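You operate a simulated robot arm through the tools that you are given. There is no shell and no other tool. Be economical: measure what you need, move in short steps, check, and stop when the job is done.

You run a simulated two-armed robot. Do the job below in one go: nothing can be reset, and whatever is moved stays where it is left.

Task
Screw the caps on the green bottle and the refill bottle.
Fine: green cap on the green bottle, orange cap on the refill bottle; hold each bottle still while you turn.

It is judged by the outcome, as a careful person would: the job done as asked, and still so three seconds after it is handed in. It fails if anything else is knocked over, pushed out of place, dropped, spilled or broken. A push-on lid holds only when it is set on centred and level and pressed home; a screw cap is set on level and turned clockwise until tight.

Robot
Two 7-joint arms with two-finger parallel grippers on one trunk, on a base that drives. Base frame: it is fixed to the floor where the robot stands at the start and does not move with it; the origin is under the middle of the robot, x ahead of it, y to its left, z up; the surface under the hand at the start is at about z = 860. Lengths are in mm, angles in degrees, forces in N, time in s.
The left shoulder is at the start at [80, 131, 947], the right one opposite. With the tool pointing down near the work surface each hand reaches from about 400 to 860 mm from the robot's upright axis, wherever it stands, measured 20 degrees to its own side. Places, roughly: green bottle (5x4x9 cm) [500, 200, 900]; green cap (3x3x3 cm) [500, 100, 900]; orange cap (4x4x3 cm) [500, 400, 900]. Payload 1.57 kg a hand.
The tool frame of a hand sits at the grasp point between the pads (the TCP): z along the fingers, y along the line on which they close. The tips reach 30 mm beyond it. Largest opening 110 mm; finger width 24, thickness 12; the body of the gripper, 48 by 112 mm, starts 78 mm behind the TCP.
Orientation is that of the tool frame in the base frame, as a unit quaternion [w, x, y, z]. With the fingers straight down and closing along the base's y, the tool's x points along the base's -x, its y along +y and its z along -z.

Tools
- The arms move only by the tool move_arm. It takes "left_deltas", "right_deltas" or both (then of equal length, played together; a hand with none holds still); each is a list of rows, each an object (a shift or turn left out is 0, a gripper value left out holds the last) with "translation": the shift along the tool's x, y, z in mm, a list of three; "rotation": the turn, a rotation vector about the tool's x, y, z in degrees, a list of three; "claw": the gripper command, from -1 (shut) to 1 (fully open), values between in proportion. In form: [{"translation": [dx, dy, dz], "rotation": [ax, ay, az], "claw": claw}, ...]. A call has 1 to 8 rows; each row shifts and turns the commanded pose from where the row before left it, along the tool's axes as they then stand. Rows are played at 5 a second. More than 50 mm and 8.6 degrees between two rows, or a gripper value outside its range, and nothing of the call is played. A pose out of reach is approached as far as the arm can. The call stops where the force on the tool passes 40 N (or 10 N more than at its start, if that is more) or the arm is blocked; 0.2 s more then pass. Each finger travels about 108 mm/s and halts on what it meets, pressing with about 42 N; the grip force reading is that of the motor and also rises with nothing between the fingers. The clock runs only during rows and for 0.2 s after the last one: add rows that do not move to give the fingers time. It gives the time, the measured TCP pose, the force on the tool (base axes), the opening and the grip force at its end, in the units of the frame above (readings bear some noise), with the torque about the TCP (base axes, N m) and any sound that the robot's microphone picked up, and new pictures: "pictures" is both (left out), scene, wrist or none (wrist: the cameras of the hands that moved).
- Cameras (640 x 400 px; columns grow to the right, rows downward): "scene" is now at [-59, 51.9, 1426.9]; the picture's right is [0.39, -0.92, 0.00], its down [-0.47, -0.20, -0.86] and it looks along [0.79, 0.33, -0.51] (base axes); focal length 262 px, centre (320, 200). "left" rides on the left gripper at [70, -16, -141] in its tool frame; the picture's right is [0.23, 0.97, 0.00], its down [-0.86, 0.20, -0.48] and it looks along [-0.47, 0.11, 0.88] (tool axes); focal length 222 px, centre (320, 200). "right" rides on the right gripper at [70, 16, -141] in its tool frame; the picture's right is [-0.23, 0.97, 0.00], its down [-0.86, -0.20, -0.48] and it looks along [-0.47, -0.11, 0.88] (tool axes); focal length 222 px, centre (320, 200). There is no depth. A picture from a camera that has moved, and an enlarged one, comes with that camera's place and axes in the base frame and with its lens. The place of the scene camera against the robot may be out by one fixed shift of up to 25 mm in any direction.
- base_move(legs): drives the robot by 1 to 6 legs, each [ahead, left, turn to the left] in mm, mm and degrees, along the robot's own axes; the way and the turn of a leg run together, so that a leg with both is an arc; at most 1500 mm and 180 degrees a leg. The arms and the cameras ride along, it lands a little off, and it stops where it bumps. It gives what a move gives, and a new picture of the scene camera.
- aim_head(pan, tilt): turns the head with the scene camera to pan (to the left, within 109 degrees either way) and tilt (down, from -29 to 69), counted from straight ahead of the robot. It gives what a move gives, and a new picture of the scene camera.
- inspect(camera, box): a new picture of the part [left, top, right, bottom] of that camera's present view, enlarged. The clock stands still meanwhile.
- job_done(): hands the job in; it is judged then, once.

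Work in short steps. Places have to be worked out from the pictures, the camera data and where the tool is seen: move nearer, look again, correct. Check each grasp and each placing, and mend what went wrong. You have 120 turns and 260 pictures in all, those below and enlarged ones among them. Open the grippers and draw the arms clear of the work before you hand the job in, unless the task says otherwise; then end with one line.

The tools are called after "Request:" as name(argument=value, ...) on one line, values as JSON. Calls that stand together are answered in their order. move_arm: Moves the arms, as the interface text tells. Its arguments: {"type":"object","properties":{"left_deltas":{"type":"array","items":{"type":"object","properties":{"translation":{"type":"array","items":{"type":"number"}},"rotation":{"type":"array","items":{"type":"number"}},"claw":{"type":"number"}}}},"right_deltas":{"type":"array","items":{"type":"object","properties":{"translation":{"type":"array","items":{"type":"number"}},"rotation":{"type":"array","items":{"type":"number"}},"claw":{"type":"number"}}}},"pictures":{"type":"string","enum":["both","scene","wrist","none"]}},"required":[]} The other tools are called the same way: base_move (legs) drives the base; aim_head (pan, tilt) turns the head that bears the scene camera; inspect (camera, box) takes an enlarged picture of a part of a camera's view; job_done () hands the job in.

At the start:

```text
clock: 0.0
left_tcp_pos: [343.3, 432.9, 1183.5]
left_tcp_rot: [0.0, 0.0, 1.0, 0.0]
left_contact_force: [0.4, 0.6, 0.0]
left_wrist_torque: [-0.01, 0.04, 0.01]
left_width: 109.9
left_finger_force: 0.1
right_tcp_pos: [511.1, 25.9, 1154.1]
right_tcp_rot: [0.0, 0.001, 1.0, 0.0]
right_contact_force: [-0.3, 0.5, 1.3]
right_wrist_torque: [-0.02, -0.03, 0.02]
right_width: 109.9
right_finger_force: 0.1
robot x, y, heading: [0.2, -0.5, -0.0]
head pan, tilt: [23.0, 30.9]
```

scene: 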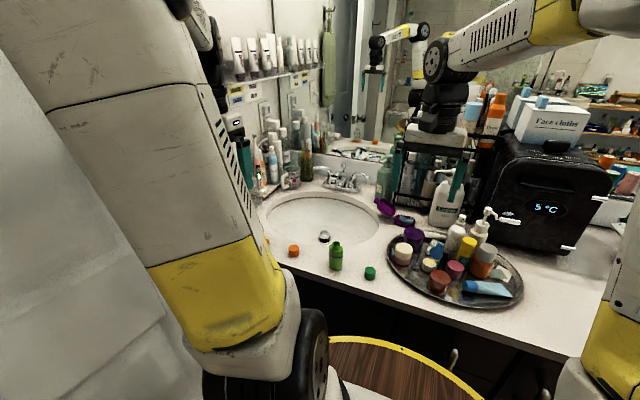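
right: 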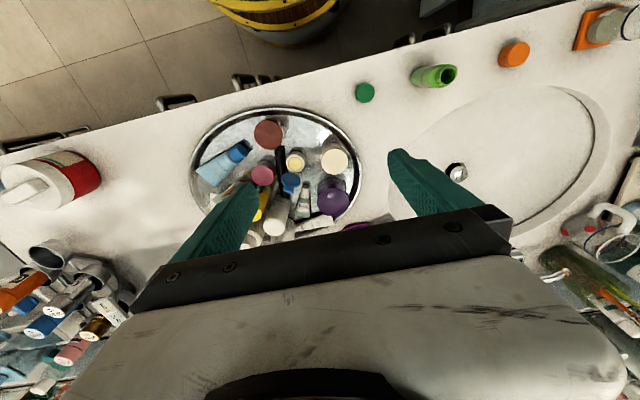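
left: 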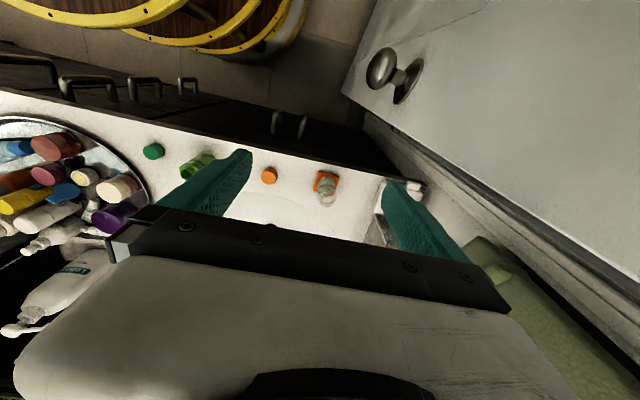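

The wrist views show the green cap, green bottle, orange cap, and a clear bottle near something orange, which is probably the refill bottle. I'll enlarge both views to be sure.

Request:
inspect(camera="left", box=[120, 120, 440, 320])

Request:
inspect(camera="right", box=[340, 0, 640, 190])

Request:
inspect(camera="scene", box=[240, 160, 440, 300])

```text
2.00 times, centred on (280, 220) of left
camera zoom: at [271.4, 414.9, 1325.8], right [-0.23, 0.97, 0.0], down [0.86, 0.2, 0.48], along [0.47, 0.11, -0.88], focal length 444 px, centre (400, 160)
```

zoom: 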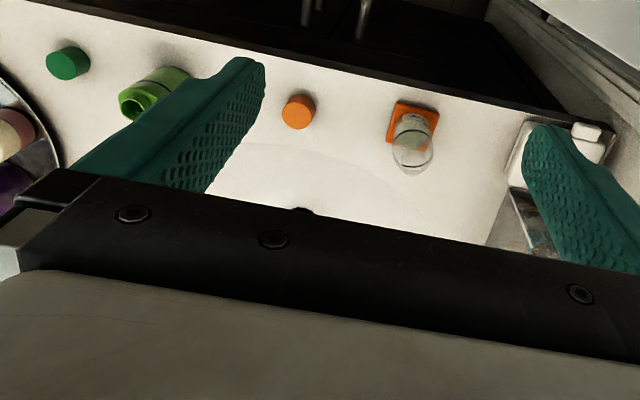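

```text
2.11 times, centred on (490, 95) of right
camera zoom: at [441.9, 41.7, 1295.4], right [0.23, 0.97, 0.0], down [0.86, -0.2, 0.48], along [0.47, -0.11, -0.88], focal length 468 px, centre (-38, 421)
```

zoom: 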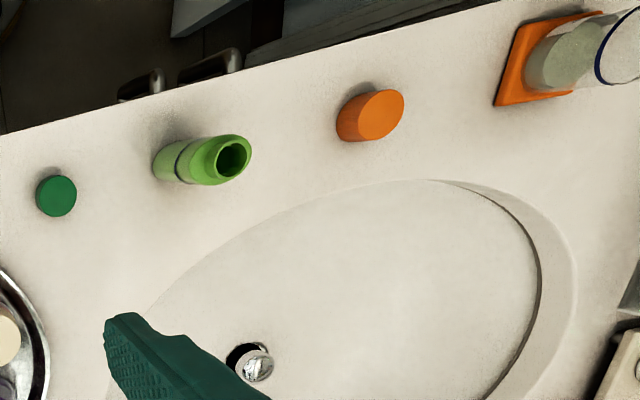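

```text
2.86 times, centred on (340, 230) of scene
camera zoom: at [-59.0, 51.9, 1426.9], right [0.39, -0.92, 0.0], down [-0.47, -0.2, -0.86], along [0.79, 0.33, -0.51], focal length 749 px, centre (263, 114)
```

zoom: 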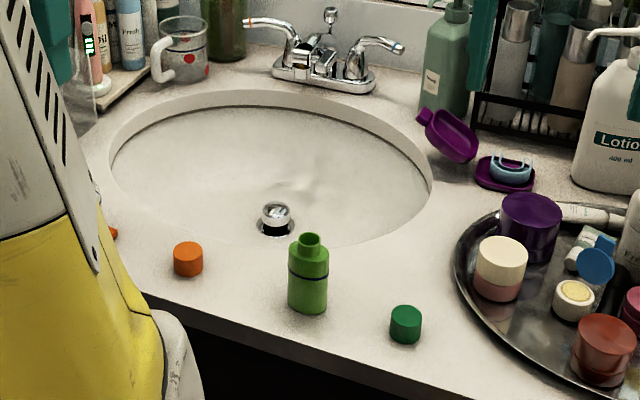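

The item at about (470, 474) stands on an orange square and looks transparent. I'll lower the left hand to see it more from the side.

Request:
move_arm(left_deltas=[{"translation": [20, 0, 45]}, {"translation": [20, 0, 45]}, {"translation": [20, 0, 45]}, {"translation": [0, 0, 45]}], pictures="both")

```text
clock: 1.0
left_tcp_pos: [278.5, 431.8, 1005.0]
left_tcp_rot: [0.001, -0.001, 1.0, 0.0]
left_contact_force: [-0.2, 0.0, -0.5]
left_wrist_torque: [0.0, -0.03, 0.0]
left_width: 110.1
left_finger_force: 0.1
right_tcp_pos: [511.9, 25.7, 1154.6]
right_tcp_rot: [0.001, -0.001, 1.0, 0.0]
right_contact_force: [-0.6, -0.5, 0.6]
right_wrist_torque: [0.03, -0.04, 0.0]
right_width: 109.9
right_finger_force: 0.1
robot x, y, heading: [-3.1, 0.3, 0.1]
head pan, tilt: [23.0, 30.9]
camera scene: at [-59.3, 51.8, 1426.9], right [0.39, -0.92, 0.0], down [-0.47, -0.2, -0.86], along [0.79, 0.34, -0.51], focal length 262 px, centre (320, 200)
camera left: at [210.3, 414.0, 1145.9], right [-0.23, 0.97, 0.0], down [0.85, 0.2, 0.48], along [0.47, 0.11, -0.88], focal length 222 px, centre (320, 200)
```

scene: 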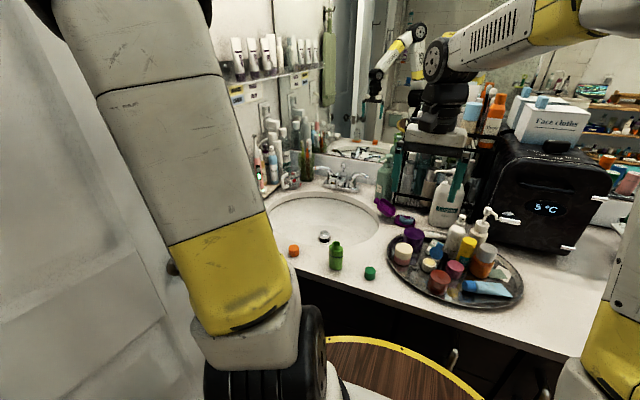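
left: 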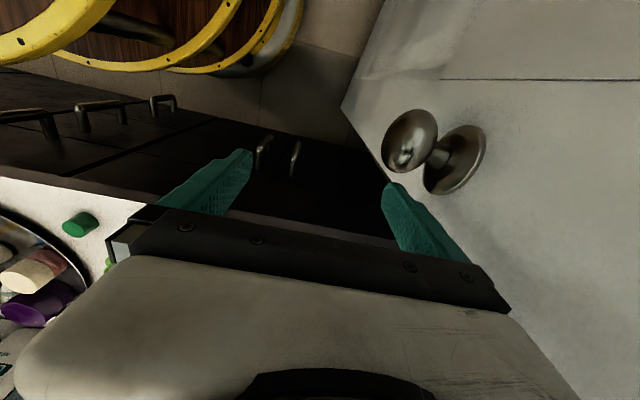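

The hand's own body hides what lies ahead of it, so I'll bring the left hand forward and over the place.

Request:
move_arm(left_deltas=[{"translation": [-20, 0, -40]}, {"translation": [-45, 0, -20]}, {"translation": [-45, 0, -10]}, {"translation": [-45, 0, 0]}, {"translation": [-45, 0, 0]}, {"translation": [-40, 0, 0]}], pictures="both")

```text
clock: 2.4
left_tcp_pos: [520.8, 432.0, 1074.2]
left_tcp_rot: [0.0, 0.0, 1.0, 0.0]
left_contact_force: [0.1, -0.4, -0.5]
left_wrist_torque: [0.01, -0.03, 0.02]
left_width: 109.8
left_finger_force: 0.0
right_tcp_pos: [511.3, 24.9, 1154.3]
right_tcp_rot: [0.0, -0.001, 1.0, 0.0]
right_contact_force: [-0.3, 0.1, -0.7]
right_wrist_torque: [-0.02, -0.04, 0.0]
right_width: 110.0
right_finger_force: 0.1
robot x, y, heading: [1.7, 3.3, 0.1]
head pan, tilt: [23.0, 30.9]
camera scene: at [-59.3, 51.9, 1426.8], right [0.39, -0.92, 0.0], down [-0.47, -0.2, -0.86], along [0.79, 0.34, -0.51], focal length 262 px, centre (320, 200)
camera left: at [450.0, 414.8, 1216.1], right [-0.23, 0.97, 0.0], down [0.86, 0.2, 0.48], along [0.47, 0.11, -0.88], focal length 222 px, centre (320, 200)
```

scene: 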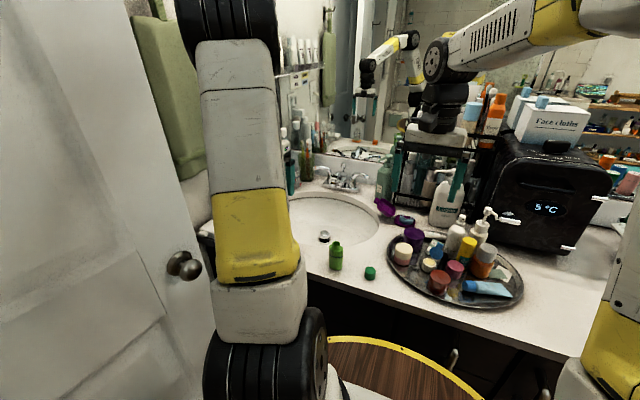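
left: 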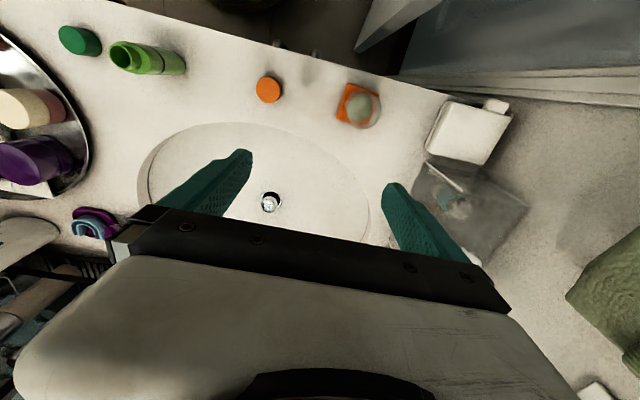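

Request:
inspect(camera="left", box=[240, 60, 400, 160])

Request:
inspect(camera="right", box=[480, 0, 640, 100])

```text
4.00 times, centred on (320, 110) of left
camera zoom: at [450.0, 414.8, 1216.1], right [-0.23, 0.97, 0.0], down [0.86, 0.2, 0.48], along [0.47, 0.11, -0.88], focal length 888 px, centre (320, 560)
```

zoom: 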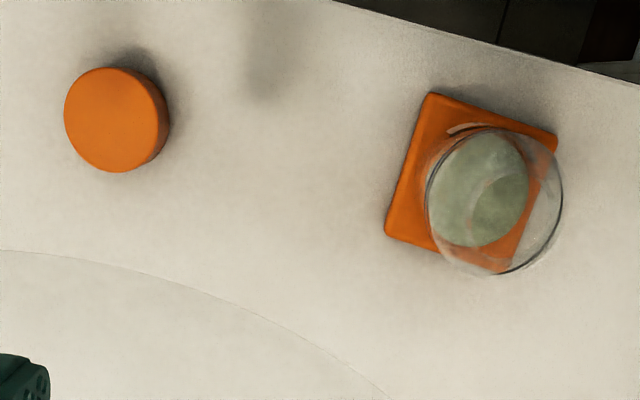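

```text
4.00 times, centred on (560, 50) of right
camera zoom: at [441.6, 41.8, 1295.5], right [0.23, 0.97, 0.0], down [0.86, -0.2, 0.48], along [0.47, -0.11, -0.88], focal length 888 px, centre (-640, 800)
```

zoom: 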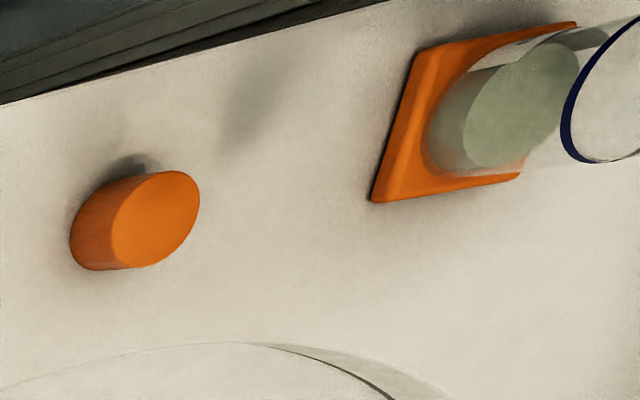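

The thing on the orange coaster is an open glass with something in it, not a bottle, so the refill bottle must be elsewhere. I'll look around with the head.

Request:
aim_head(pan=-20, tilt=25)

Request:
aim_head(pan=-75, tilt=20)

Request:
aim_head(pan=95, tilt=20)

```text
clock: 3.5
left_tcp_pos: [519.5, 432.4, 1074.5]
left_tcp_rot: [0.0, 0.0, 1.0, 0.0]
left_contact_force: [0.9, 0.7, 1.2]
left_wrist_torque: [0.01, 0.0, -0.02]
left_width: 110.2
left_finger_force: 0.0
right_tcp_pos: [510.7, 25.5, 1154.4]
right_tcp_rot: [0.001, 0.001, 1.0, 0.0]
right_contact_force: [0.5, 0.0, -0.6]
right_wrist_torque: [0.0, 0.01, 0.05]
right_width: 110.3
right_finger_force: 0.1
robot x, y, heading: [-2.3, 0.9, -0.0]
head pan, tilt: [-20.0, 25.0]
camera scene: at [-55.2, -14.7, 1436.3], right [-0.34, -0.94, 0.0], down [-0.4, 0.14, -0.91], along [0.85, -0.31, -0.42], focal length 262 px, centre (320, 200)
```

scene: 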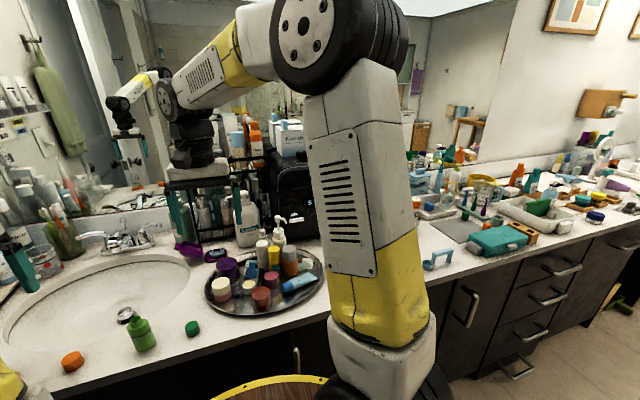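

```text
clock: 4.7
left_tcp_pos: [519.2, 432.4, 1075.2]
left_tcp_rot: [0.0, -0.001, 1.0, 0.0]
left_contact_force: [0.3, 0.1, 0.5]
left_wrist_torque: [-0.02, 0.04, -0.04]
left_width: 110.0
left_finger_force: 0.0
right_tcp_pos: [511.7, 24.6, 1153.0]
right_tcp_rot: [0.0, 0.0, 1.0, 0.0]
right_contact_force: [-0.6, 0.0, 1.0]
right_wrist_torque: [0.02, 0.0, -0.01]
right_width: 109.8
right_finger_force: 0.0
robot x, y, heading: [1.6, 0.1, -0.2]
head pan, tilt: [-75.0, 20.0]
camera scene: at [-117.7, -73.1, 1444.4], right [-0.97, -0.26, 0.0], down [-0.09, 0.33, -0.94], along [0.24, -0.91, -0.34], focal length 262 px, centre (320, 200)
```

scene: 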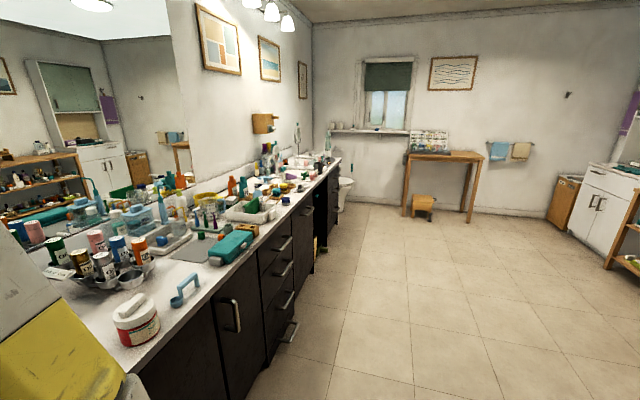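

```text
clock: 7.3
left_tcp_pos: [519.4, 432.9, 1074.4]
left_tcp_rot: [-0.001, 0.001, 1.0, 0.0]
left_contact_force: [0.4, 1.1, -0.7]
left_wrist_torque: [0.0, 0.01, 0.0]
left_width: 110.2
left_finger_force: 0.1
right_tcp_pos: [510.7, 24.3, 1154.6]
right_tcp_rot: [0.0, 0.001, 1.0, 0.0]
right_contact_force: [-0.1, -0.4, 0.3]
right_wrist_torque: [-0.06, 0.0, -0.01]
right_width: 109.7
right_finger_force: 0.1
robot x, y, heading: [0.5, 0.2, 0.1]
head pan, tilt: [95.0, 20.0]
camera scene: at [-149.9, 109.6, 1444.4], right [1.0, 0.09, 0.0], down [0.03, -0.34, -0.94], along [-0.08, 0.94, -0.34], focal length 262 px, centre (320, 200)
```

scene: 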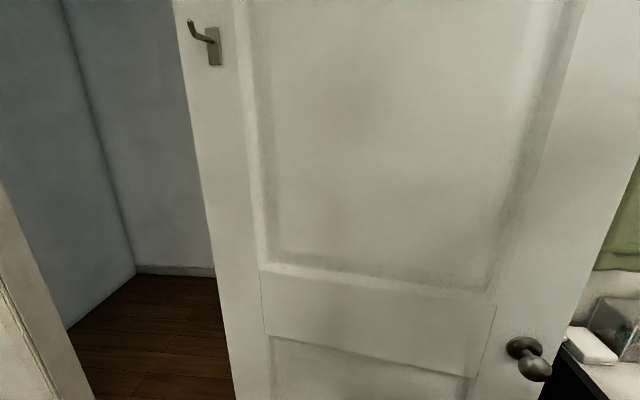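

This is a large bathroom with a long counter. I'll zoom into the parts of the right side of the counter.

Request:
aim_head(pan=-45, tilt=20)

Request:
inspect(camera="scene", box=[300, 120, 640, 330])

Request:
inspect(camera="scene", box=[0, 120, 320, 320])

```text
clock: 9.6
left_tcp_pos: [519.8, 433.2, 1074.7]
left_tcp_rot: [0.0, 0.0, 1.0, 0.0]
left_contact_force: [-0.3, -0.3, 0.1]
left_wrist_torque: [-0.03, 0.03, 0.01]
left_width: 110.0
left_finger_force: 0.0
right_tcp_pos: [510.5, 25.2, 1155.2]
right_tcp_rot: [0.0, 0.0, 1.0, 0.0]
right_contact_force: [0.0, 0.9, -0.8]
right_wrist_torque: [-0.01, 0.0, -0.02]
right_width: 110.0
right_finger_force: 0.1
robot x, y, heading: [-0.1, 1.9, -0.0]
head pan, tilt: [-45.0, 20.0]
camera scene: at [-76.0, -49.0, 1444.4], right [-0.71, -0.71, 0.0], down [-0.24, 0.24, -0.94], along [0.66, -0.66, -0.34], focal length 262 px, centre (320, 200)
```

scene: 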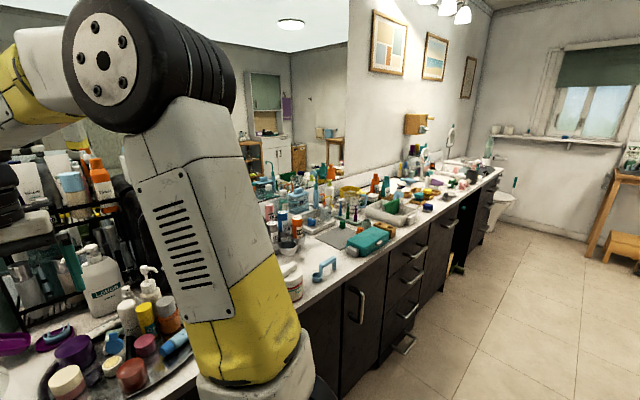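

```text
1.88 times, centred on (470, 225) of scene
camera zoom: at [-76.0, -49.0, 1444.4], right [-0.71, -0.71, 0.0], down [-0.24, 0.24, -0.94], along [0.66, -0.66, -0.34], focal length 493 px, centre (38, 153)
```

zoom: 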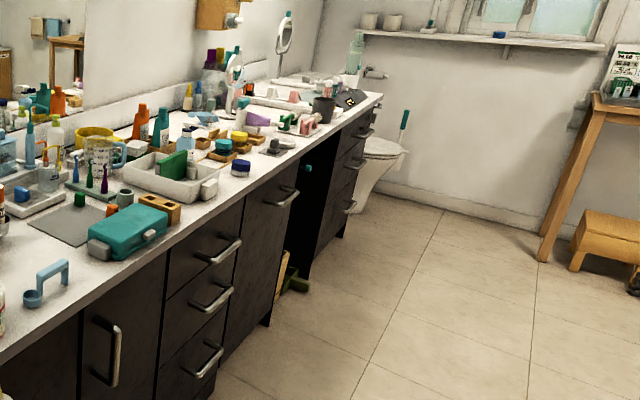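

```text
2.00 times, centred on (160, 220) of scene
camera zoom: at [-76.0, -49.0, 1444.4], right [-0.71, -0.71, 0.0], down [-0.24, 0.24, -0.94], along [0.66, -0.66, -0.34], focal length 524 px, centre (640, 160)
```

zoom: 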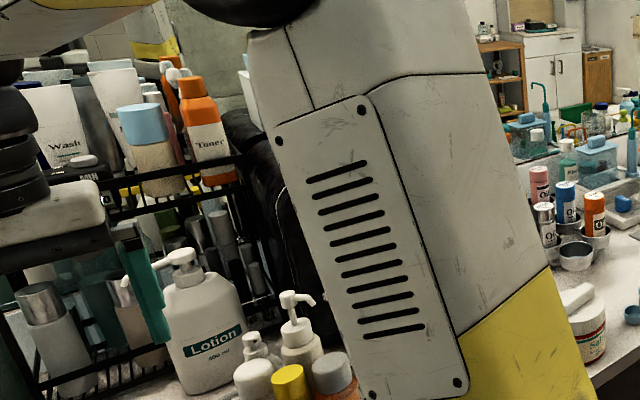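

Next I'll check the left end and the back of the sink counter, where there were labelled bottles.

Request:
aim_head(pan=8, tilt=25)

Request:
inspect(camera="scene", box=[160, 30, 420, 200])

Request:
aim_head(pan=50, tilt=25)

```text
clock: 10.8
left_tcp_pos: [519.8, 432.2, 1075.0]
left_tcp_rot: [-0.001, 0.0, 1.0, -0.001]
left_contact_force: [-0.2, 0.3, 0.6]
left_wrist_torque: [-0.02, 0.01, 0.01]
left_width: 110.0
left_finger_force: 0.1
right_tcp_pos: [511.3, 24.9, 1154.5]
right_tcp_rot: [0.001, 0.0, 1.0, 0.001]
right_contact_force: [-0.1, 0.9, 0.1]
right_wrist_torque: [0.02, 0.01, -0.01]
right_width: 109.9
right_finger_force: 0.0
robot x, y, heading: [-1.9, 1.6, 0.0]
head pan, tilt: [8.0, 25.0]
camera scene: at [-50.6, 29.5, 1436.3], right [0.14, -0.99, 0.0], down [-0.42, -0.06, -0.91], along [0.9, 0.13, -0.42], focal length 262 px, centre (320, 200)
```

scene: 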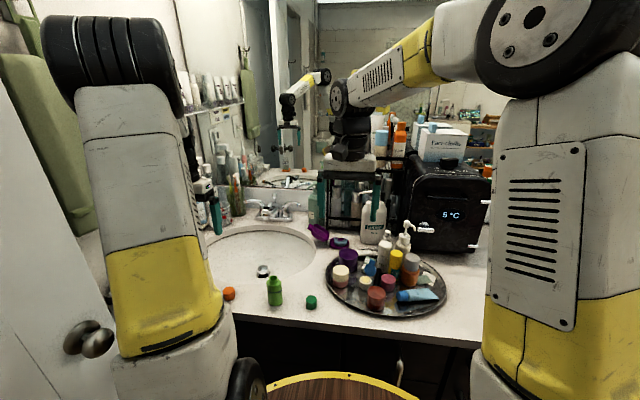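

```text
2.35 times, centred on (290, 115) of scene
camera zoom: at [-50.6, 29.5, 1436.3], right [0.14, -0.99, 0.0], down [-0.42, -0.06, -0.91], along [0.9, 0.13, -0.42], focal length 617 px, centre (391, 400)
```

zoom: 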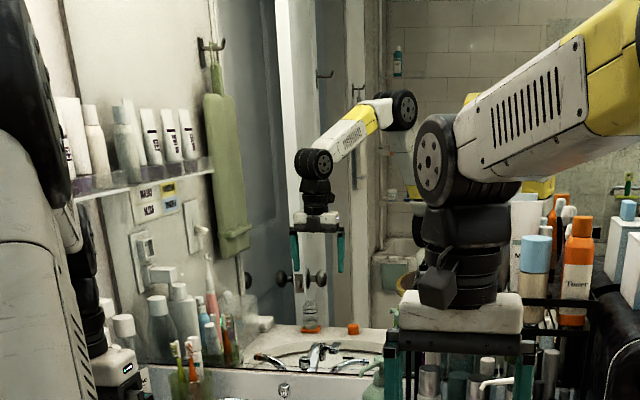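

```text
clock: 11.9
left_tcp_pos: [520.3, 432.3, 1075.1]
left_tcp_rot: [0.0, 0.001, 1.0, 0.0]
left_contact_force: [0.4, 0.3, -0.7]
left_wrist_torque: [0.02, -0.01, -0.02]
left_width: 110.0
left_finger_force: 0.1
right_tcp_pos: [511.2, 26.8, 1153.2]
right_tcp_rot: [0.0, -0.001, 1.0, 0.0]
right_contact_force: [0.1, 0.0, 0.2]
right_wrist_torque: [0.01, 0.02, 0.0]
right_width: 109.8
right_finger_force: 0.0
robot x, y, heading: [1.1, -3.4, 0.0]
head pan, tilt: [50.0, 25.0]
camera scene: at [-82.6, 87.3, 1436.3], right [0.77, -0.64, 0.0], down [-0.27, -0.32, -0.91], along [0.58, 0.69, -0.42], focal length 262 px, centre (320, 200)
```

scene: 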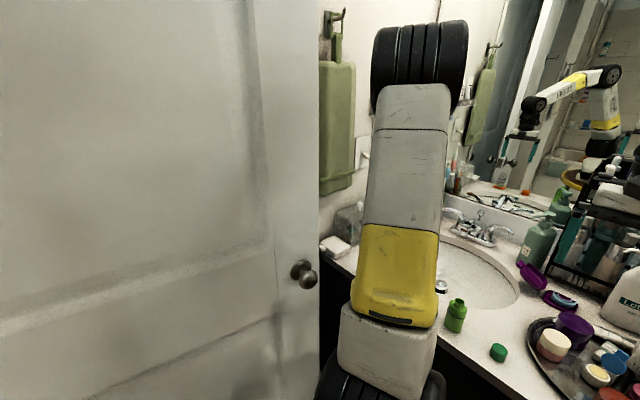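

The mirror shows the glass object from its far side, and it seems to have a shoulder. I'll zoom in on the reflection.

Request:
aim_head(pan=15, tilt=15)

Request:
inspect(camera="scene", box=[270, 150, 410, 240])

Request:
inspect(camera="left", box=[320, 70, 400, 140])

```text
clock: 12.9
left_tcp_pos: [520.6, 432.0, 1074.4]
left_tcp_rot: [-0.001, 0.0, 1.0, 0.0]
left_contact_force: [0.5, -0.6, -0.5]
left_wrist_torque: [0.01, 0.02, -0.01]
left_width: 110.1
left_finger_force: 0.1
right_tcp_pos: [511.0, 26.4, 1155.3]
right_tcp_rot: [0.0, -0.001, 1.0, 0.0]
right_contact_force: [1.0, -0.6, -0.2]
right_wrist_torque: [0.05, 0.0, -0.02]
right_width: 109.8
right_finger_force: 0.1
robot x, y, heading: [2.6, -0.0, 0.3]
head pan, tilt: [15.0, 15.0]
camera scene: at [-51.6, 41.0, 1452.5], right [0.26, -0.97, 0.0], down [-0.25, -0.07, -0.97], along [0.93, 0.25, -0.26], focal length 262 px, centre (320, 200)
```

scene: 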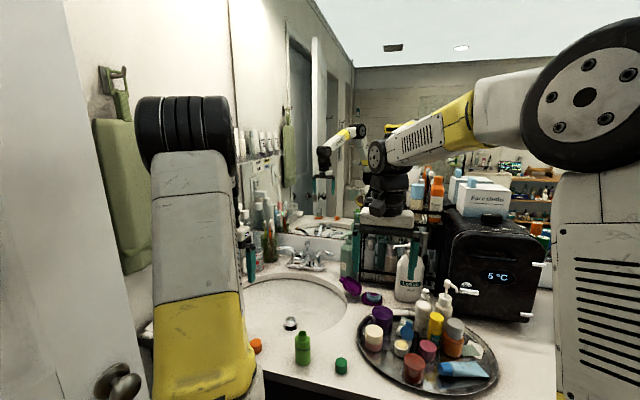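

```text
4.44 times, centred on (340, 195) of scene
camera zoom: at [-51.6, 41.0, 1452.5], right [0.26, -0.97, 0.0], down [-0.25, -0.07, -0.97], along [0.93, 0.25, -0.26], focal length 1165 px, centre (231, 222)
```

zoom: 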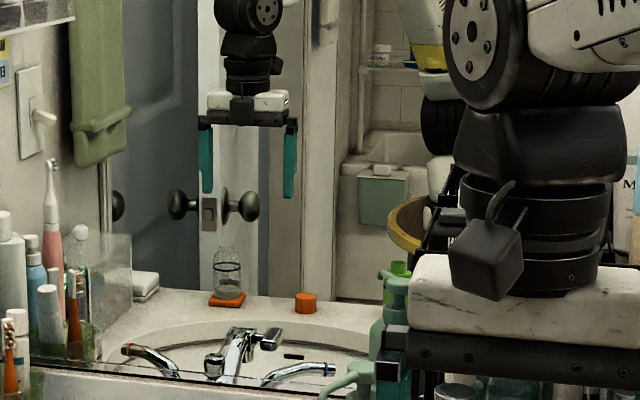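

```text
5.71 times, centred on (360, 105) of left
camera zoom: at [449.6, 415.0, 1216.0], right [-0.23, 0.97, 0.0], down [0.86, 0.2, 0.48], along [0.47, 0.11, -0.88], focal length 1269 px, centre (91, 743)
```

zoom: 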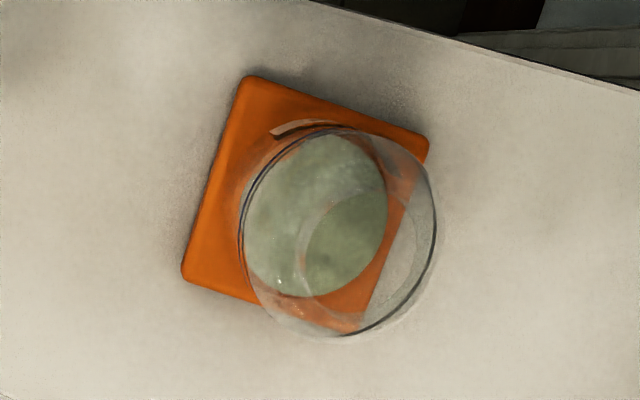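

Now it's clear: the thing on the orange coaster is a transparent bottle with a shoulder and neck, so it is the refill bottle. I plan to cap with the left hand from above and steady each bottle with the right hand from the front-right. First I clear the right hand aside and bring the left over the green cap.

Request:
move_arm(left_deltas=[{"translation": [5, -45, 0]}, {"translation": [5, -45, 0]}, {"translation": [5, -45, 0]}, {"translation": [5, -45, 0]}, {"translation": [5, -45, 0]}, {"translation": [5, -45, 0]}, {"translation": [5, -45, 0]}, {"translation": [5, -10, 10]}], right_deltas=[{"translation": [15, -35, 0]}, {"translation": [15, -35, 0]}, {"translation": [15, -35, 0]}, {"translation": [15, -35, 0]}, {"translation": [15, -30, 0]}, {"translation": [15, 0, 0]}, {"translation": [15, 0, 0]}, {"translation": [15, 0, 0]}], pictures="both")

```text
clock: 14.7
left_tcp_pos: [483.7, 107.8, 1062.0]
left_tcp_rot: [0.0, -0.001, 1.0, 0.0]
left_contact_force: [-0.8, 0.4, 0.5]
left_wrist_torque: [0.0, -0.01, 0.03]
left_width: 109.9
left_finger_force: 0.0
right_tcp_pos: [393.8, -146.4, 1154.7]
right_tcp_rot: [0.001, 0.0, 1.0, 0.0]
right_contact_force: [0.2, -0.5, -0.4]
right_wrist_torque: [-0.01, 0.01, -0.01]
right_width: 110.1
right_finger_force: 0.1
robot x, y, heading: [2.7, 0.5, 0.1]
head pan, tilt: [15.0, 15.0]
camera scene: at [-51.5, 40.9, 1452.5], right [0.26, -0.97, 0.0], down [-0.25, -0.07, -0.97], along [0.93, 0.25, -0.26], focal length 262 px, centre (320, 200)
camera right: at [323.7, -130.2, 1295.9], right [0.23, 0.97, 0.0], down [0.85, -0.2, 0.48], along [0.47, -0.11, -0.88], focal length 222 px, centre (320, 200)
camera left: at [413.7, 90.1, 1204.5], right [-0.23, 0.97, 0.0], down [0.86, 0.2, 0.48], along [0.47, 0.11, -0.88], focal length 222 px, centre (320, 200)
```

scene: 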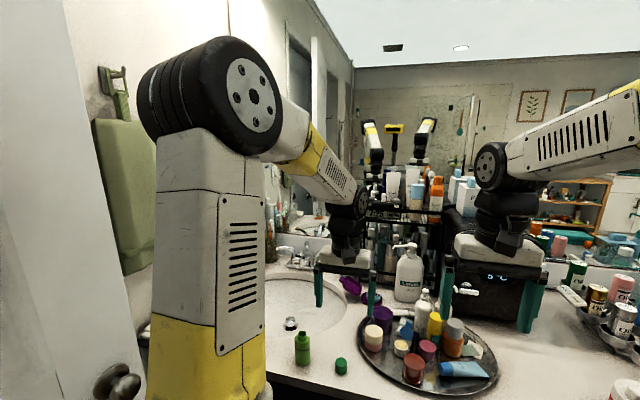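
right: 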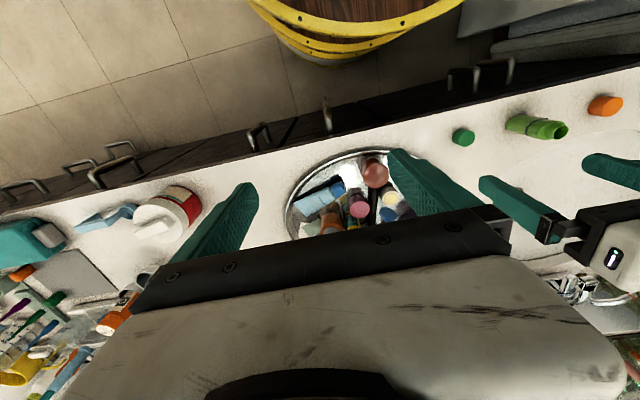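
left: 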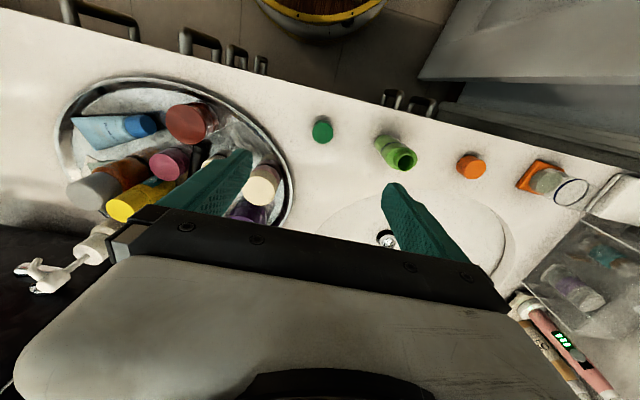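

I'll enlarge the left view to fix the green cap, green bottle, and refill bottle exactly.

Request:
inspect(camera="left", box=[290, 100, 450, 200])

Request:
inspect(camera="left", box=[440, 130, 600, 230])

Request:
inspect(camera="right", box=[440, 80, 640, 205])

```text
4.00 times, centred on (370, 150) of left
camera zoom: at [413.7, 90.1, 1204.5], right [-0.23, 0.97, 0.0], down [0.86, 0.2, 0.48], along [0.47, 0.11, -0.88], focal length 888 px, centre (120, 400)
```

zoom: 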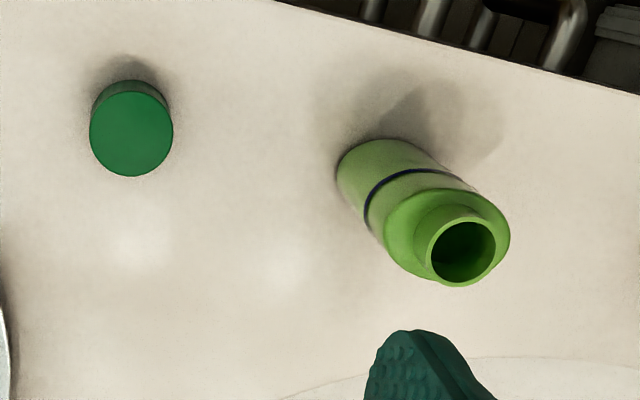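

```text
4.00 times, centred on (520, 180) of left
camera zoom: at [413.7, 90.1, 1204.5], right [-0.23, 0.97, 0.0], down [0.86, 0.2, 0.48], along [0.47, 0.11, -0.88], focal length 888 px, centre (-480, 280)
```

zoom: 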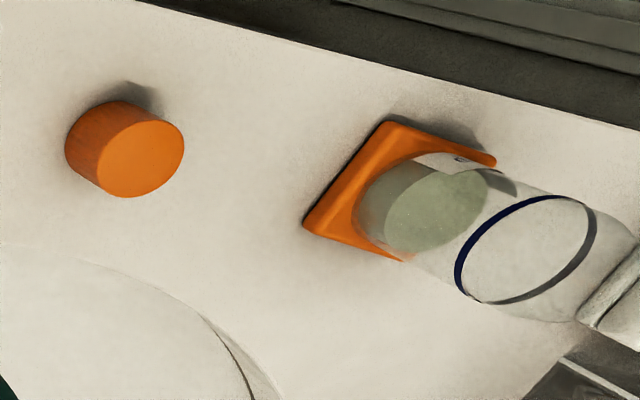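

```text
3.20 times, centred on (540, 142) of right
camera zoom: at [323.7, -130.2, 1295.9], right [0.23, 0.97, 0.0], down [0.85, -0.2, 0.48], along [0.47, -0.11, -0.88], focal length 711 px, centre (-384, 384)
```

zoom: 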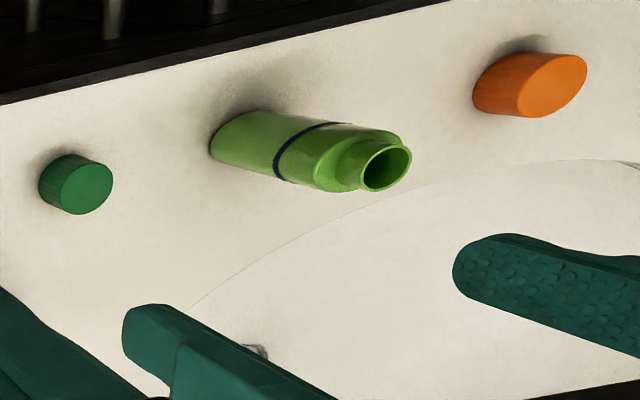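

From two views I place the green cap at about (479.5, 109, top 884) and the green bottle mouth at about (479, 212, 945). I descend on the cap with the fingers half closed.

Request:
move_arm(left_deltas=[{"translation": [4, 1, 40], "claw": 0}, {"translation": [0, 0, 45]}, {"translation": [0, 0, 40]}, {}], pictures="wrist")

```text
clock: 15.7
left_tcp_pos: [475.2, 108.2, 939.7]
left_tcp_rot: [0.0, -0.001, 1.0, 0.0]
left_contact_force: [0.4, -0.3, 0.3]
left_wrist_torque: [0.0, 0.04, -0.01]
left_width: 54.9
left_finger_force: 0.1
right_tcp_pos: [393.3, -146.4, 1154.0]
right_tcp_rot: [0.0, 0.0, 1.0, 0.001]
right_contact_force: [-0.3, 0.5, -0.2]
right_wrist_torque: [-0.02, 0.03, 0.01]
right_width: 109.8
right_finger_force: 0.0
robot x, y, heading: [0.0, -0.5, 0.1]
head pan, tilt: [15.0, 15.0]
camera left: at [405.3, 89.8, 1080.9], right [-0.23, 0.97, 0.0], down [0.86, 0.2, 0.48], along [0.47, 0.11, -0.88], focal length 222 px, centre (320, 200)
```

left: 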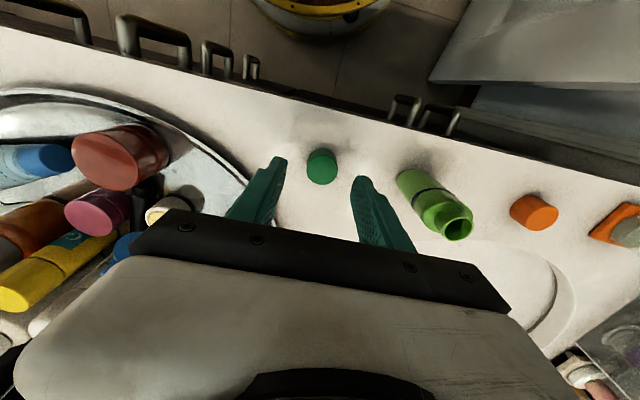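

The cap sits between the fingers. I go down with a slight forward correction and close.

Request:
move_arm(left_deltas=[{"translation": [-2, 0.5, 25]}, {"translation": [0, 0, 17]}, {}, {"claw": -1}, {}, {}, {}], pictures="wrist")

Request:
inspect(camera="left", box=[270, 140, 390, 215])

```text
clock: 17.3
left_tcp_pos: [478.4, 108.2, 896.3]
left_tcp_rot: [0.0, 0.0, 1.0, 0.0]
left_contact_force: [0.8, -0.1, 0.0]
left_wrist_torque: [0.0, -0.01, -0.05]
left_width: 27.6
left_finger_force: 38.4
right_tcp_pos: [391.7, -147.1, 1154.6]
right_tcp_rot: [-0.001, -0.001, 1.0, 0.0]
right_contact_force: [-0.8, 1.1, -0.1]
right_wrist_torque: [0.0, -0.03, 0.0]
right_width: 109.8
right_finger_force: 0.1
robot x, y, heading: [0.4, -1.1, -0.2]
head pan, tilt: [15.0, 15.0]
camera left: at [408.5, 90.7, 1039.1], right [-0.23, 0.97, 0.0], down [0.86, 0.2, 0.48], along [0.47, 0.11, -0.88], focal length 222 px, centre (320, 200)
```

left: 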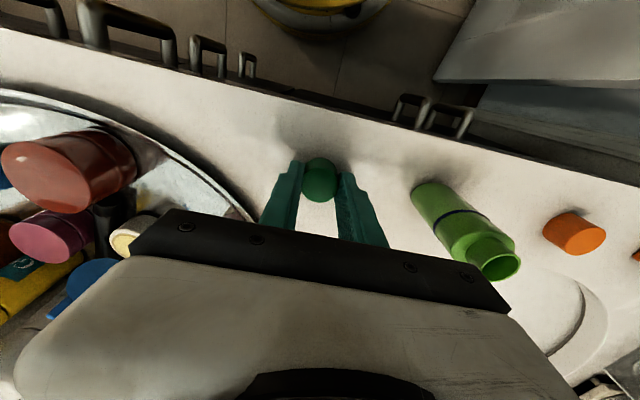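

```text
5.33 times, centred on (330, 178) of left
camera zoom: at [408.5, 90.7, 1039.1], right [-0.23, 0.97, 0.0], down [0.86, 0.2, 0.48], along [0.47, 0.11, -0.88], focal length 1185 px, centre (267, 320)
```

zoom: 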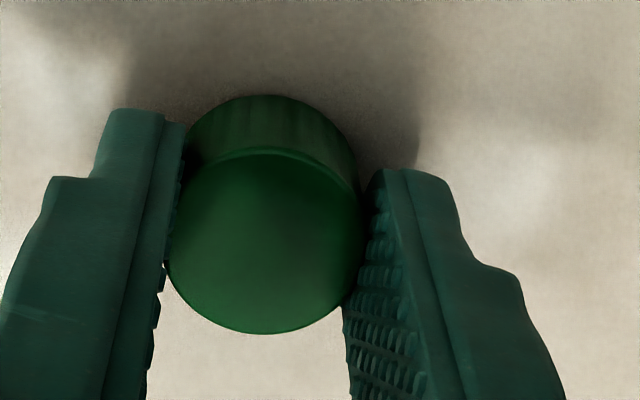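

The cap is gripped (27.6 mm) and centred on the TCP. I lift it, and meanwhile start turning the right hand (yaw left 45°) toward its holding pose.

Request:
move_arm(left_deltas=[{"translation": [0, 0, -30]}, {"translation": [0, 0, -40]}, {"translation": [0, 0, -40]}, {"translation": [0, 0, -40]}, {"translation": [0, 34, -15]}, {"translation": [0, 35, 0]}, {"translation": [0, 35, 0]}, {}], right_deltas=[{"rotation": [0, 0, -7.5]}, {"rotation": [0, 0, -7.5]}, {"rotation": [0, 0, -7.5]}, {"rotation": [0, 0, -7.5]}, {"rotation": [0, 0, -7.5]}, {"rotation": [0, 0, -7.5]}, {"rotation": [0, -8.5, 0]}, {"rotation": [0, -8.5, 0]}], pictures="wrist")

Request:
move_arm(right_deltas=[{"rotation": [0, -8.5, 0]}, {"rotation": [0, -8.5, 0]}, {"rotation": [0, -8, 0]}, {"rotation": [0, -8, 0]}, {}], pictures="both")

```text
clock: 19.1
left_tcp_pos: [479.4, 215.2, 1065.6]
left_tcp_rot: [0.0, 0.0, 1.0, 0.0]
left_contact_force: [0.3, 0.2, -1.0]
left_wrist_torque: [0.0, 0.02, -0.01]
left_width: 27.9
left_finger_force: 38.1
right_tcp_pos: [392.8, -144.8, 1154.6]
right_tcp_rot: [0.138, -0.378, 0.913, 0.057]
right_contact_force: [0.1, 0.5, -0.6]
right_wrist_torque: [0.02, 0.03, 0.02]
right_width: 110.2
right_finger_force: 0.1
robot x, y, heading: [3.9, 1.2, -0.2]
head pan, tilt: [15.0, 15.0]
camera right: at [304.2, -209.0, 1268.5], right [-0.54, 0.84, 0.07], down [0.62, 0.34, 0.71], along [0.57, 0.42, -0.7], focal length 222 px, centre (320, 200)
camera left: at [409.5, 197.6, 1207.8], right [-0.23, 0.97, 0.0], down [0.86, 0.2, 0.48], along [0.47, 0.11, -0.88], focal length 222 px, centre (320, 200)
```

right: 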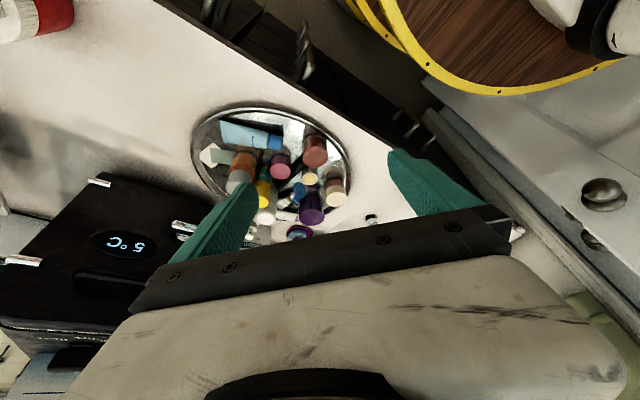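
left: 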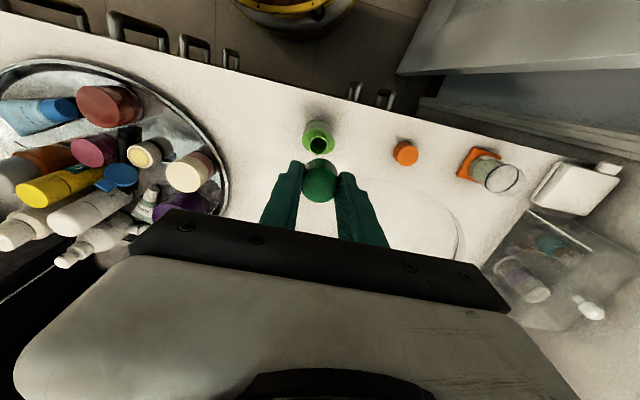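

```text
clock: 20.3
left_tcp_pos: [479.9, 214.5, 1066.3]
left_tcp_rot: [0.0, 0.0, 1.0, 0.001]
left_contact_force: [0.2, -1.1, 0.1]
left_wrist_torque: [0.01, -0.02, 0.0]
left_width: 27.7
left_finger_force: 37.8
right_tcp_pos: [392.6, -144.1, 1155.5]
right_tcp_rot: [0.391, -0.347, 0.837, 0.161]
right_contact_force: [0.4, -0.2, -0.6]
right_wrist_torque: [-0.02, 0.0, -0.01]
right_width: 110.0
right_finger_force: 0.0
robot x, y, heading: [0.9, -2.4, 0.1]
head pan, tilt: [15.0, 15.0]
camera scene: at [-51.7, 40.9, 1452.5], right [0.26, -0.97, 0.0], down [-0.25, -0.07, -0.97], along [0.93, 0.25, -0.26], focal length 262 px, centre (320, 200)
camera right: at [272.8, -240.9, 1191.2], right [-0.59, 0.79, 0.17], down [0.27, -0.01, 0.96], along [0.76, 0.61, -0.21], focal length 222 px, centre (320, 200)
```

scene: 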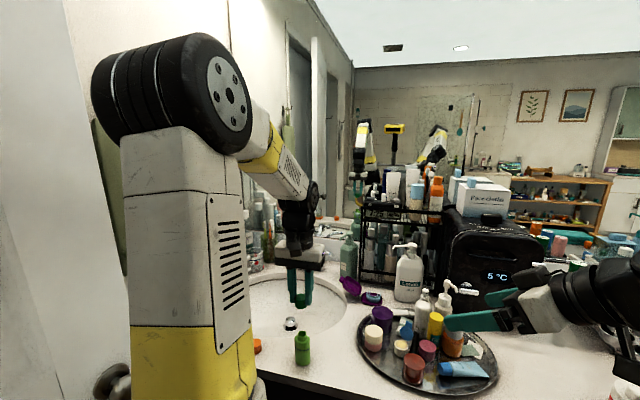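
right: 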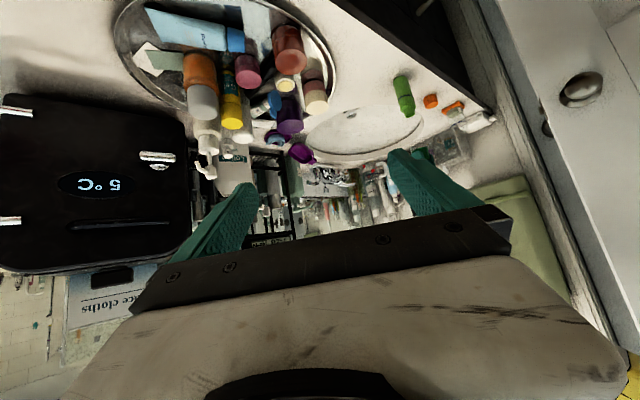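

The right hand is oriented as intended. Now I bring it to a spot 100 mm behind the green bottle, still above counter height.

Request:
move_arm(right_deltas=[{"translation": [-1.6, 24, 32]}, {"translation": [-1.6, 24, 32]}, {"translation": [-1.6, 24, 32]}, {"translation": [-1.6, 24, 32]}, {"translation": [-1.6, 24, 32]}, {"translation": [-1.6, 24, 32]}, {"translation": [-1.6, 24, 32]}, {"translation": [-1.6, 24, 32]}], pictures="both")

```text
clock: 22.1
left_tcp_pos: [479.3, 214.0, 1065.6]
left_tcp_rot: [0.0, 0.0, 1.0, 0.0]
left_contact_force: [-0.3, -0.6, 0.5]
left_wrist_torque: [-0.02, -0.01, -0.02]
left_width: 27.3
left_finger_force: 38.2
right_tcp_pos: [449.2, 76.7, 1069.1]
right_tcp_rot: [0.389, -0.347, 0.838, 0.162]
right_contact_force: [-0.8, -0.4, -0.5]
right_wrist_torque: [0.0, 0.01, 0.0]
right_width: 110.0
right_finger_force: 0.2
right hand out of reach, approached as far as the arm can: row 1, 2, 3, 4, 5, 7, 8
robot x, y, heading: [-0.0, 2.7, 0.0]
head pan, tilt: [15.0, 15.0]
camera scene: at [-51.7, 41.1, 1452.5], right [0.26, -0.97, 0.0], down [-0.25, -0.07, -0.97], along [0.93, 0.25, -0.26], focal length 262 px, centre (320, 200)
camera right: at [329.9, -19.8, 1106.6], right [-0.58, 0.79, 0.17], down [0.27, -0.01, 0.96], along [0.76, 0.61, -0.21], focal length 222 px, centre (320, 200)
```

scene: 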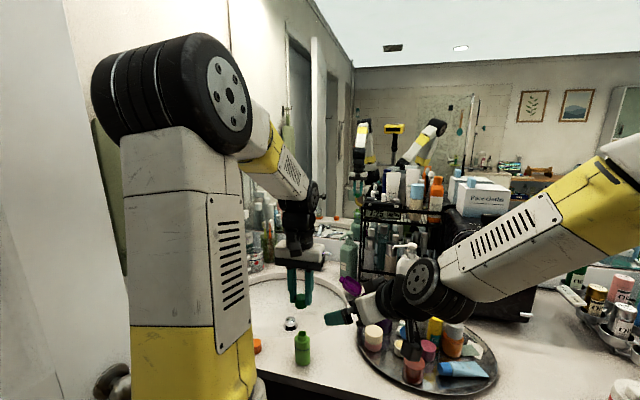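
right: 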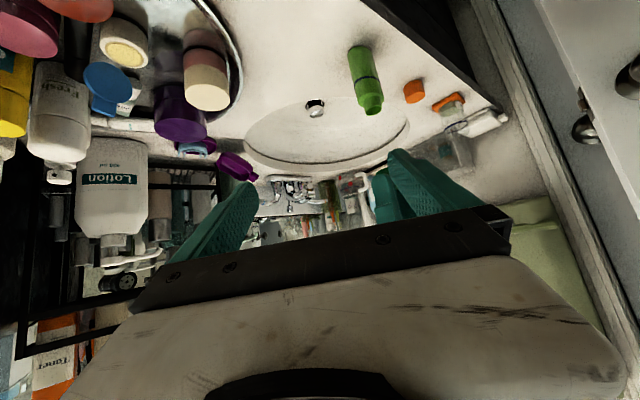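

The right arm is too folded for that pose: the work is too near. Backing the base by 150 mm gives it room, and both hands are clear above everything.

Request:
base_move(legs=[[-150, 0, 0]])

```text
clock: 23.4
left_tcp_pos: [328.1, 215.6, 1065.7]
left_tcp_rot: [0.0, 0.0, 1.0, 0.0]
left_contact_force: [0.7, 0.4, -0.2]
left_wrist_torque: [-0.01, 0.02, 0.03]
left_width: 27.6
left_finger_force: 38.0
right_tcp_pos: [298.9, 77.3, 1068.1]
right_tcp_rot: [0.39, -0.348, 0.837, 0.163]
right_contact_force: [0.1, -0.1, 1.0]
right_wrist_torque: [0.01, -0.02, -0.02]
right_width: 109.8
right_finger_force: 0.1
robot x, y, heading: [-151.9, 1.1, 0.4]
head pan, tilt: [15.0, 15.0]
camera scene: at [-202.7, 40.6, 1452.5], right [0.26, -0.97, 0.0], down [-0.25, -0.07, -0.97], along [0.93, 0.25, -0.26], focal length 262 px, centre (320, 200)
```

scene: 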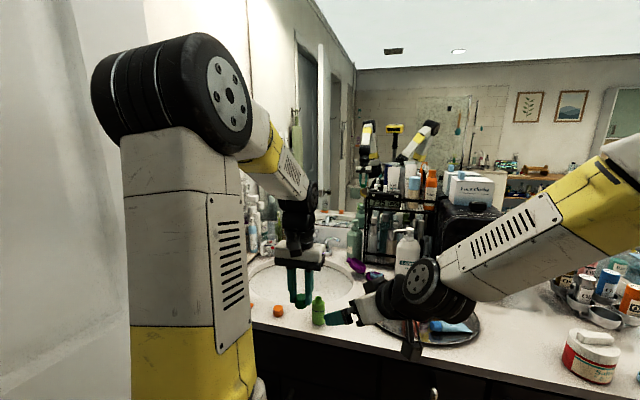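

Both hands rode back with the base. I return the left over the bottle and bring the right toward its pre-hold point.

Request:
move_arm(left_deltas=[{"translation": [-38, 0, 0]}, {"translation": [-38, 0, 0]}, {"translation": [-38, 0, 0]}, {"translation": [-37, -2, 0]}, {}], right_deltas=[{"translation": [2.3, -8, 39]}, {"translation": [2.3, -8, 39]}, {"translation": [2.3, -8, 39]}, {"translation": [2.3, -8, 39]}, {}], pictures="both")

```text
clock: 24.6
left_tcp_pos: [478.7, 213.6, 1066.7]
left_tcp_rot: [-0.001, -0.001, 1.0, 0.0]
left_contact_force: [-0.8, 0.5, 0.3]
left_wrist_torque: [-0.02, 0.02, 0.01]
left_width: 27.6
left_finger_force: 38.0
right_tcp_pos: [297.9, 77.7, 1069.4]
right_tcp_rot: [0.389, -0.348, 0.837, 0.163]
right_contact_force: [-0.5, 0.4, 0.2]
right_wrist_torque: [-0.02, -0.01, 0.0]
right_width: 110.1
right_finger_force: 0.0
right hand out of reach, approached as far as the arm can: row 1, 2, 3, 4
robot x, y, heading: [-152.5, 1.0, 0.2]
head pan, tilt: [15.0, 15.0]
camera scene: at [-202.8, 40.6, 1452.5], right [0.26, -0.97, 0.0], down [-0.25, -0.07, -0.97], along [0.93, 0.25, -0.26], focal length 262 px, centre (320, 200)
camera right: at [178.8, -19.4, 1106.6], right [-0.59, 0.79, 0.17], down [0.27, -0.01, 0.96], along [0.76, 0.61, -0.21], focal length 222 px, centre (320, 200)
camera left: at [408.6, 196.5, 1208.9], right [-0.23, 0.97, 0.0], down [0.85, 0.2, 0.48], along [0.47, 0.11, -0.88], focal length 222 px, centre (320, 200)
```

scene: 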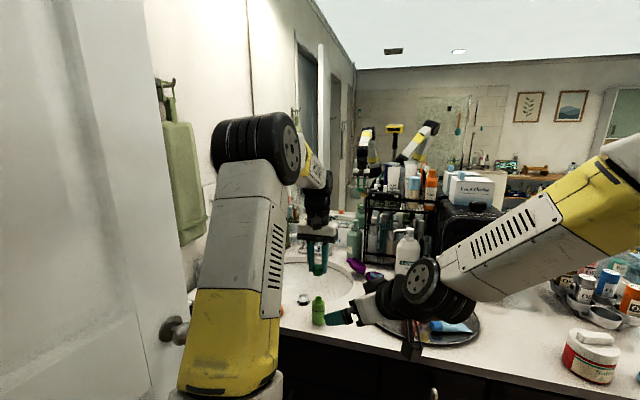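
right: 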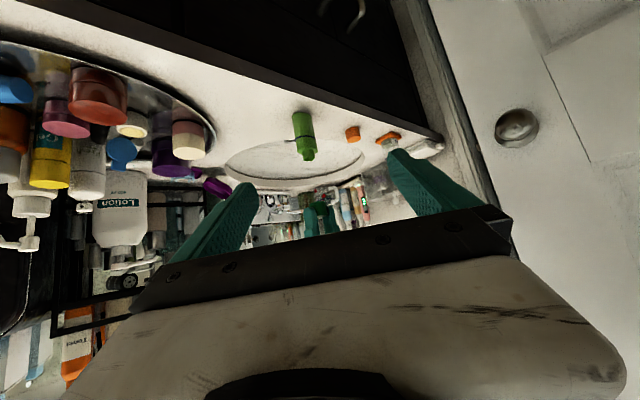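
left: 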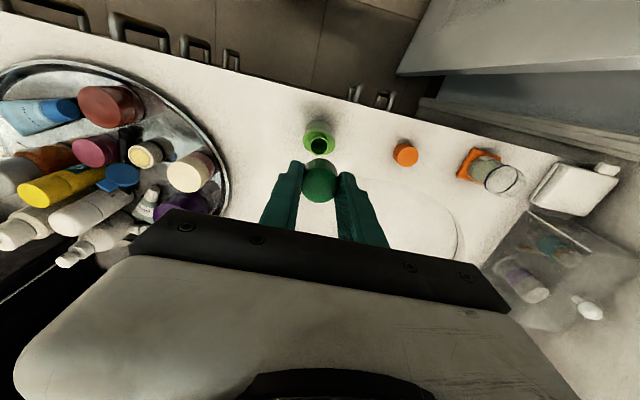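

The right hand is stalled, perhaps because its command is still a folded pose. I'll command it forward and up, away from the trunk, to see where it frees up.

Request:
move_arm(right_deltas=[{"translation": [-36, -25, 0]}, {"translation": [-36, -25, 0]}, {"translation": [-36, -25, 0]}, {}], pictures="none")

```text
clock: 25.6
left_tcp_pos: [479.7, 213.6, 1066.4]
left_tcp_rot: [0.001, -0.001, 1.0, 0.0]
left_contact_force: [-0.2, 0.3, -0.4]
left_wrist_torque: [-0.01, -0.03, -0.01]
left_width: 27.5
left_finger_force: 38.2
right_tcp_pos: [397.0, 72.2, 1146.4]
right_tcp_rot: [0.389, -0.348, 0.837, 0.163]
right_contact_force: [-0.4, 0.7, -0.4]
right_wrist_torque: [0.01, 0.01, 0.0]
right_width: 109.9
right_finger_force: 0.0
right hand out of reach, approached as far as the arm can: row 2
robot x, y, heading: [-149.2, -2.0, 0.1]
head pan, tilt: [15.0, 15.0]
```

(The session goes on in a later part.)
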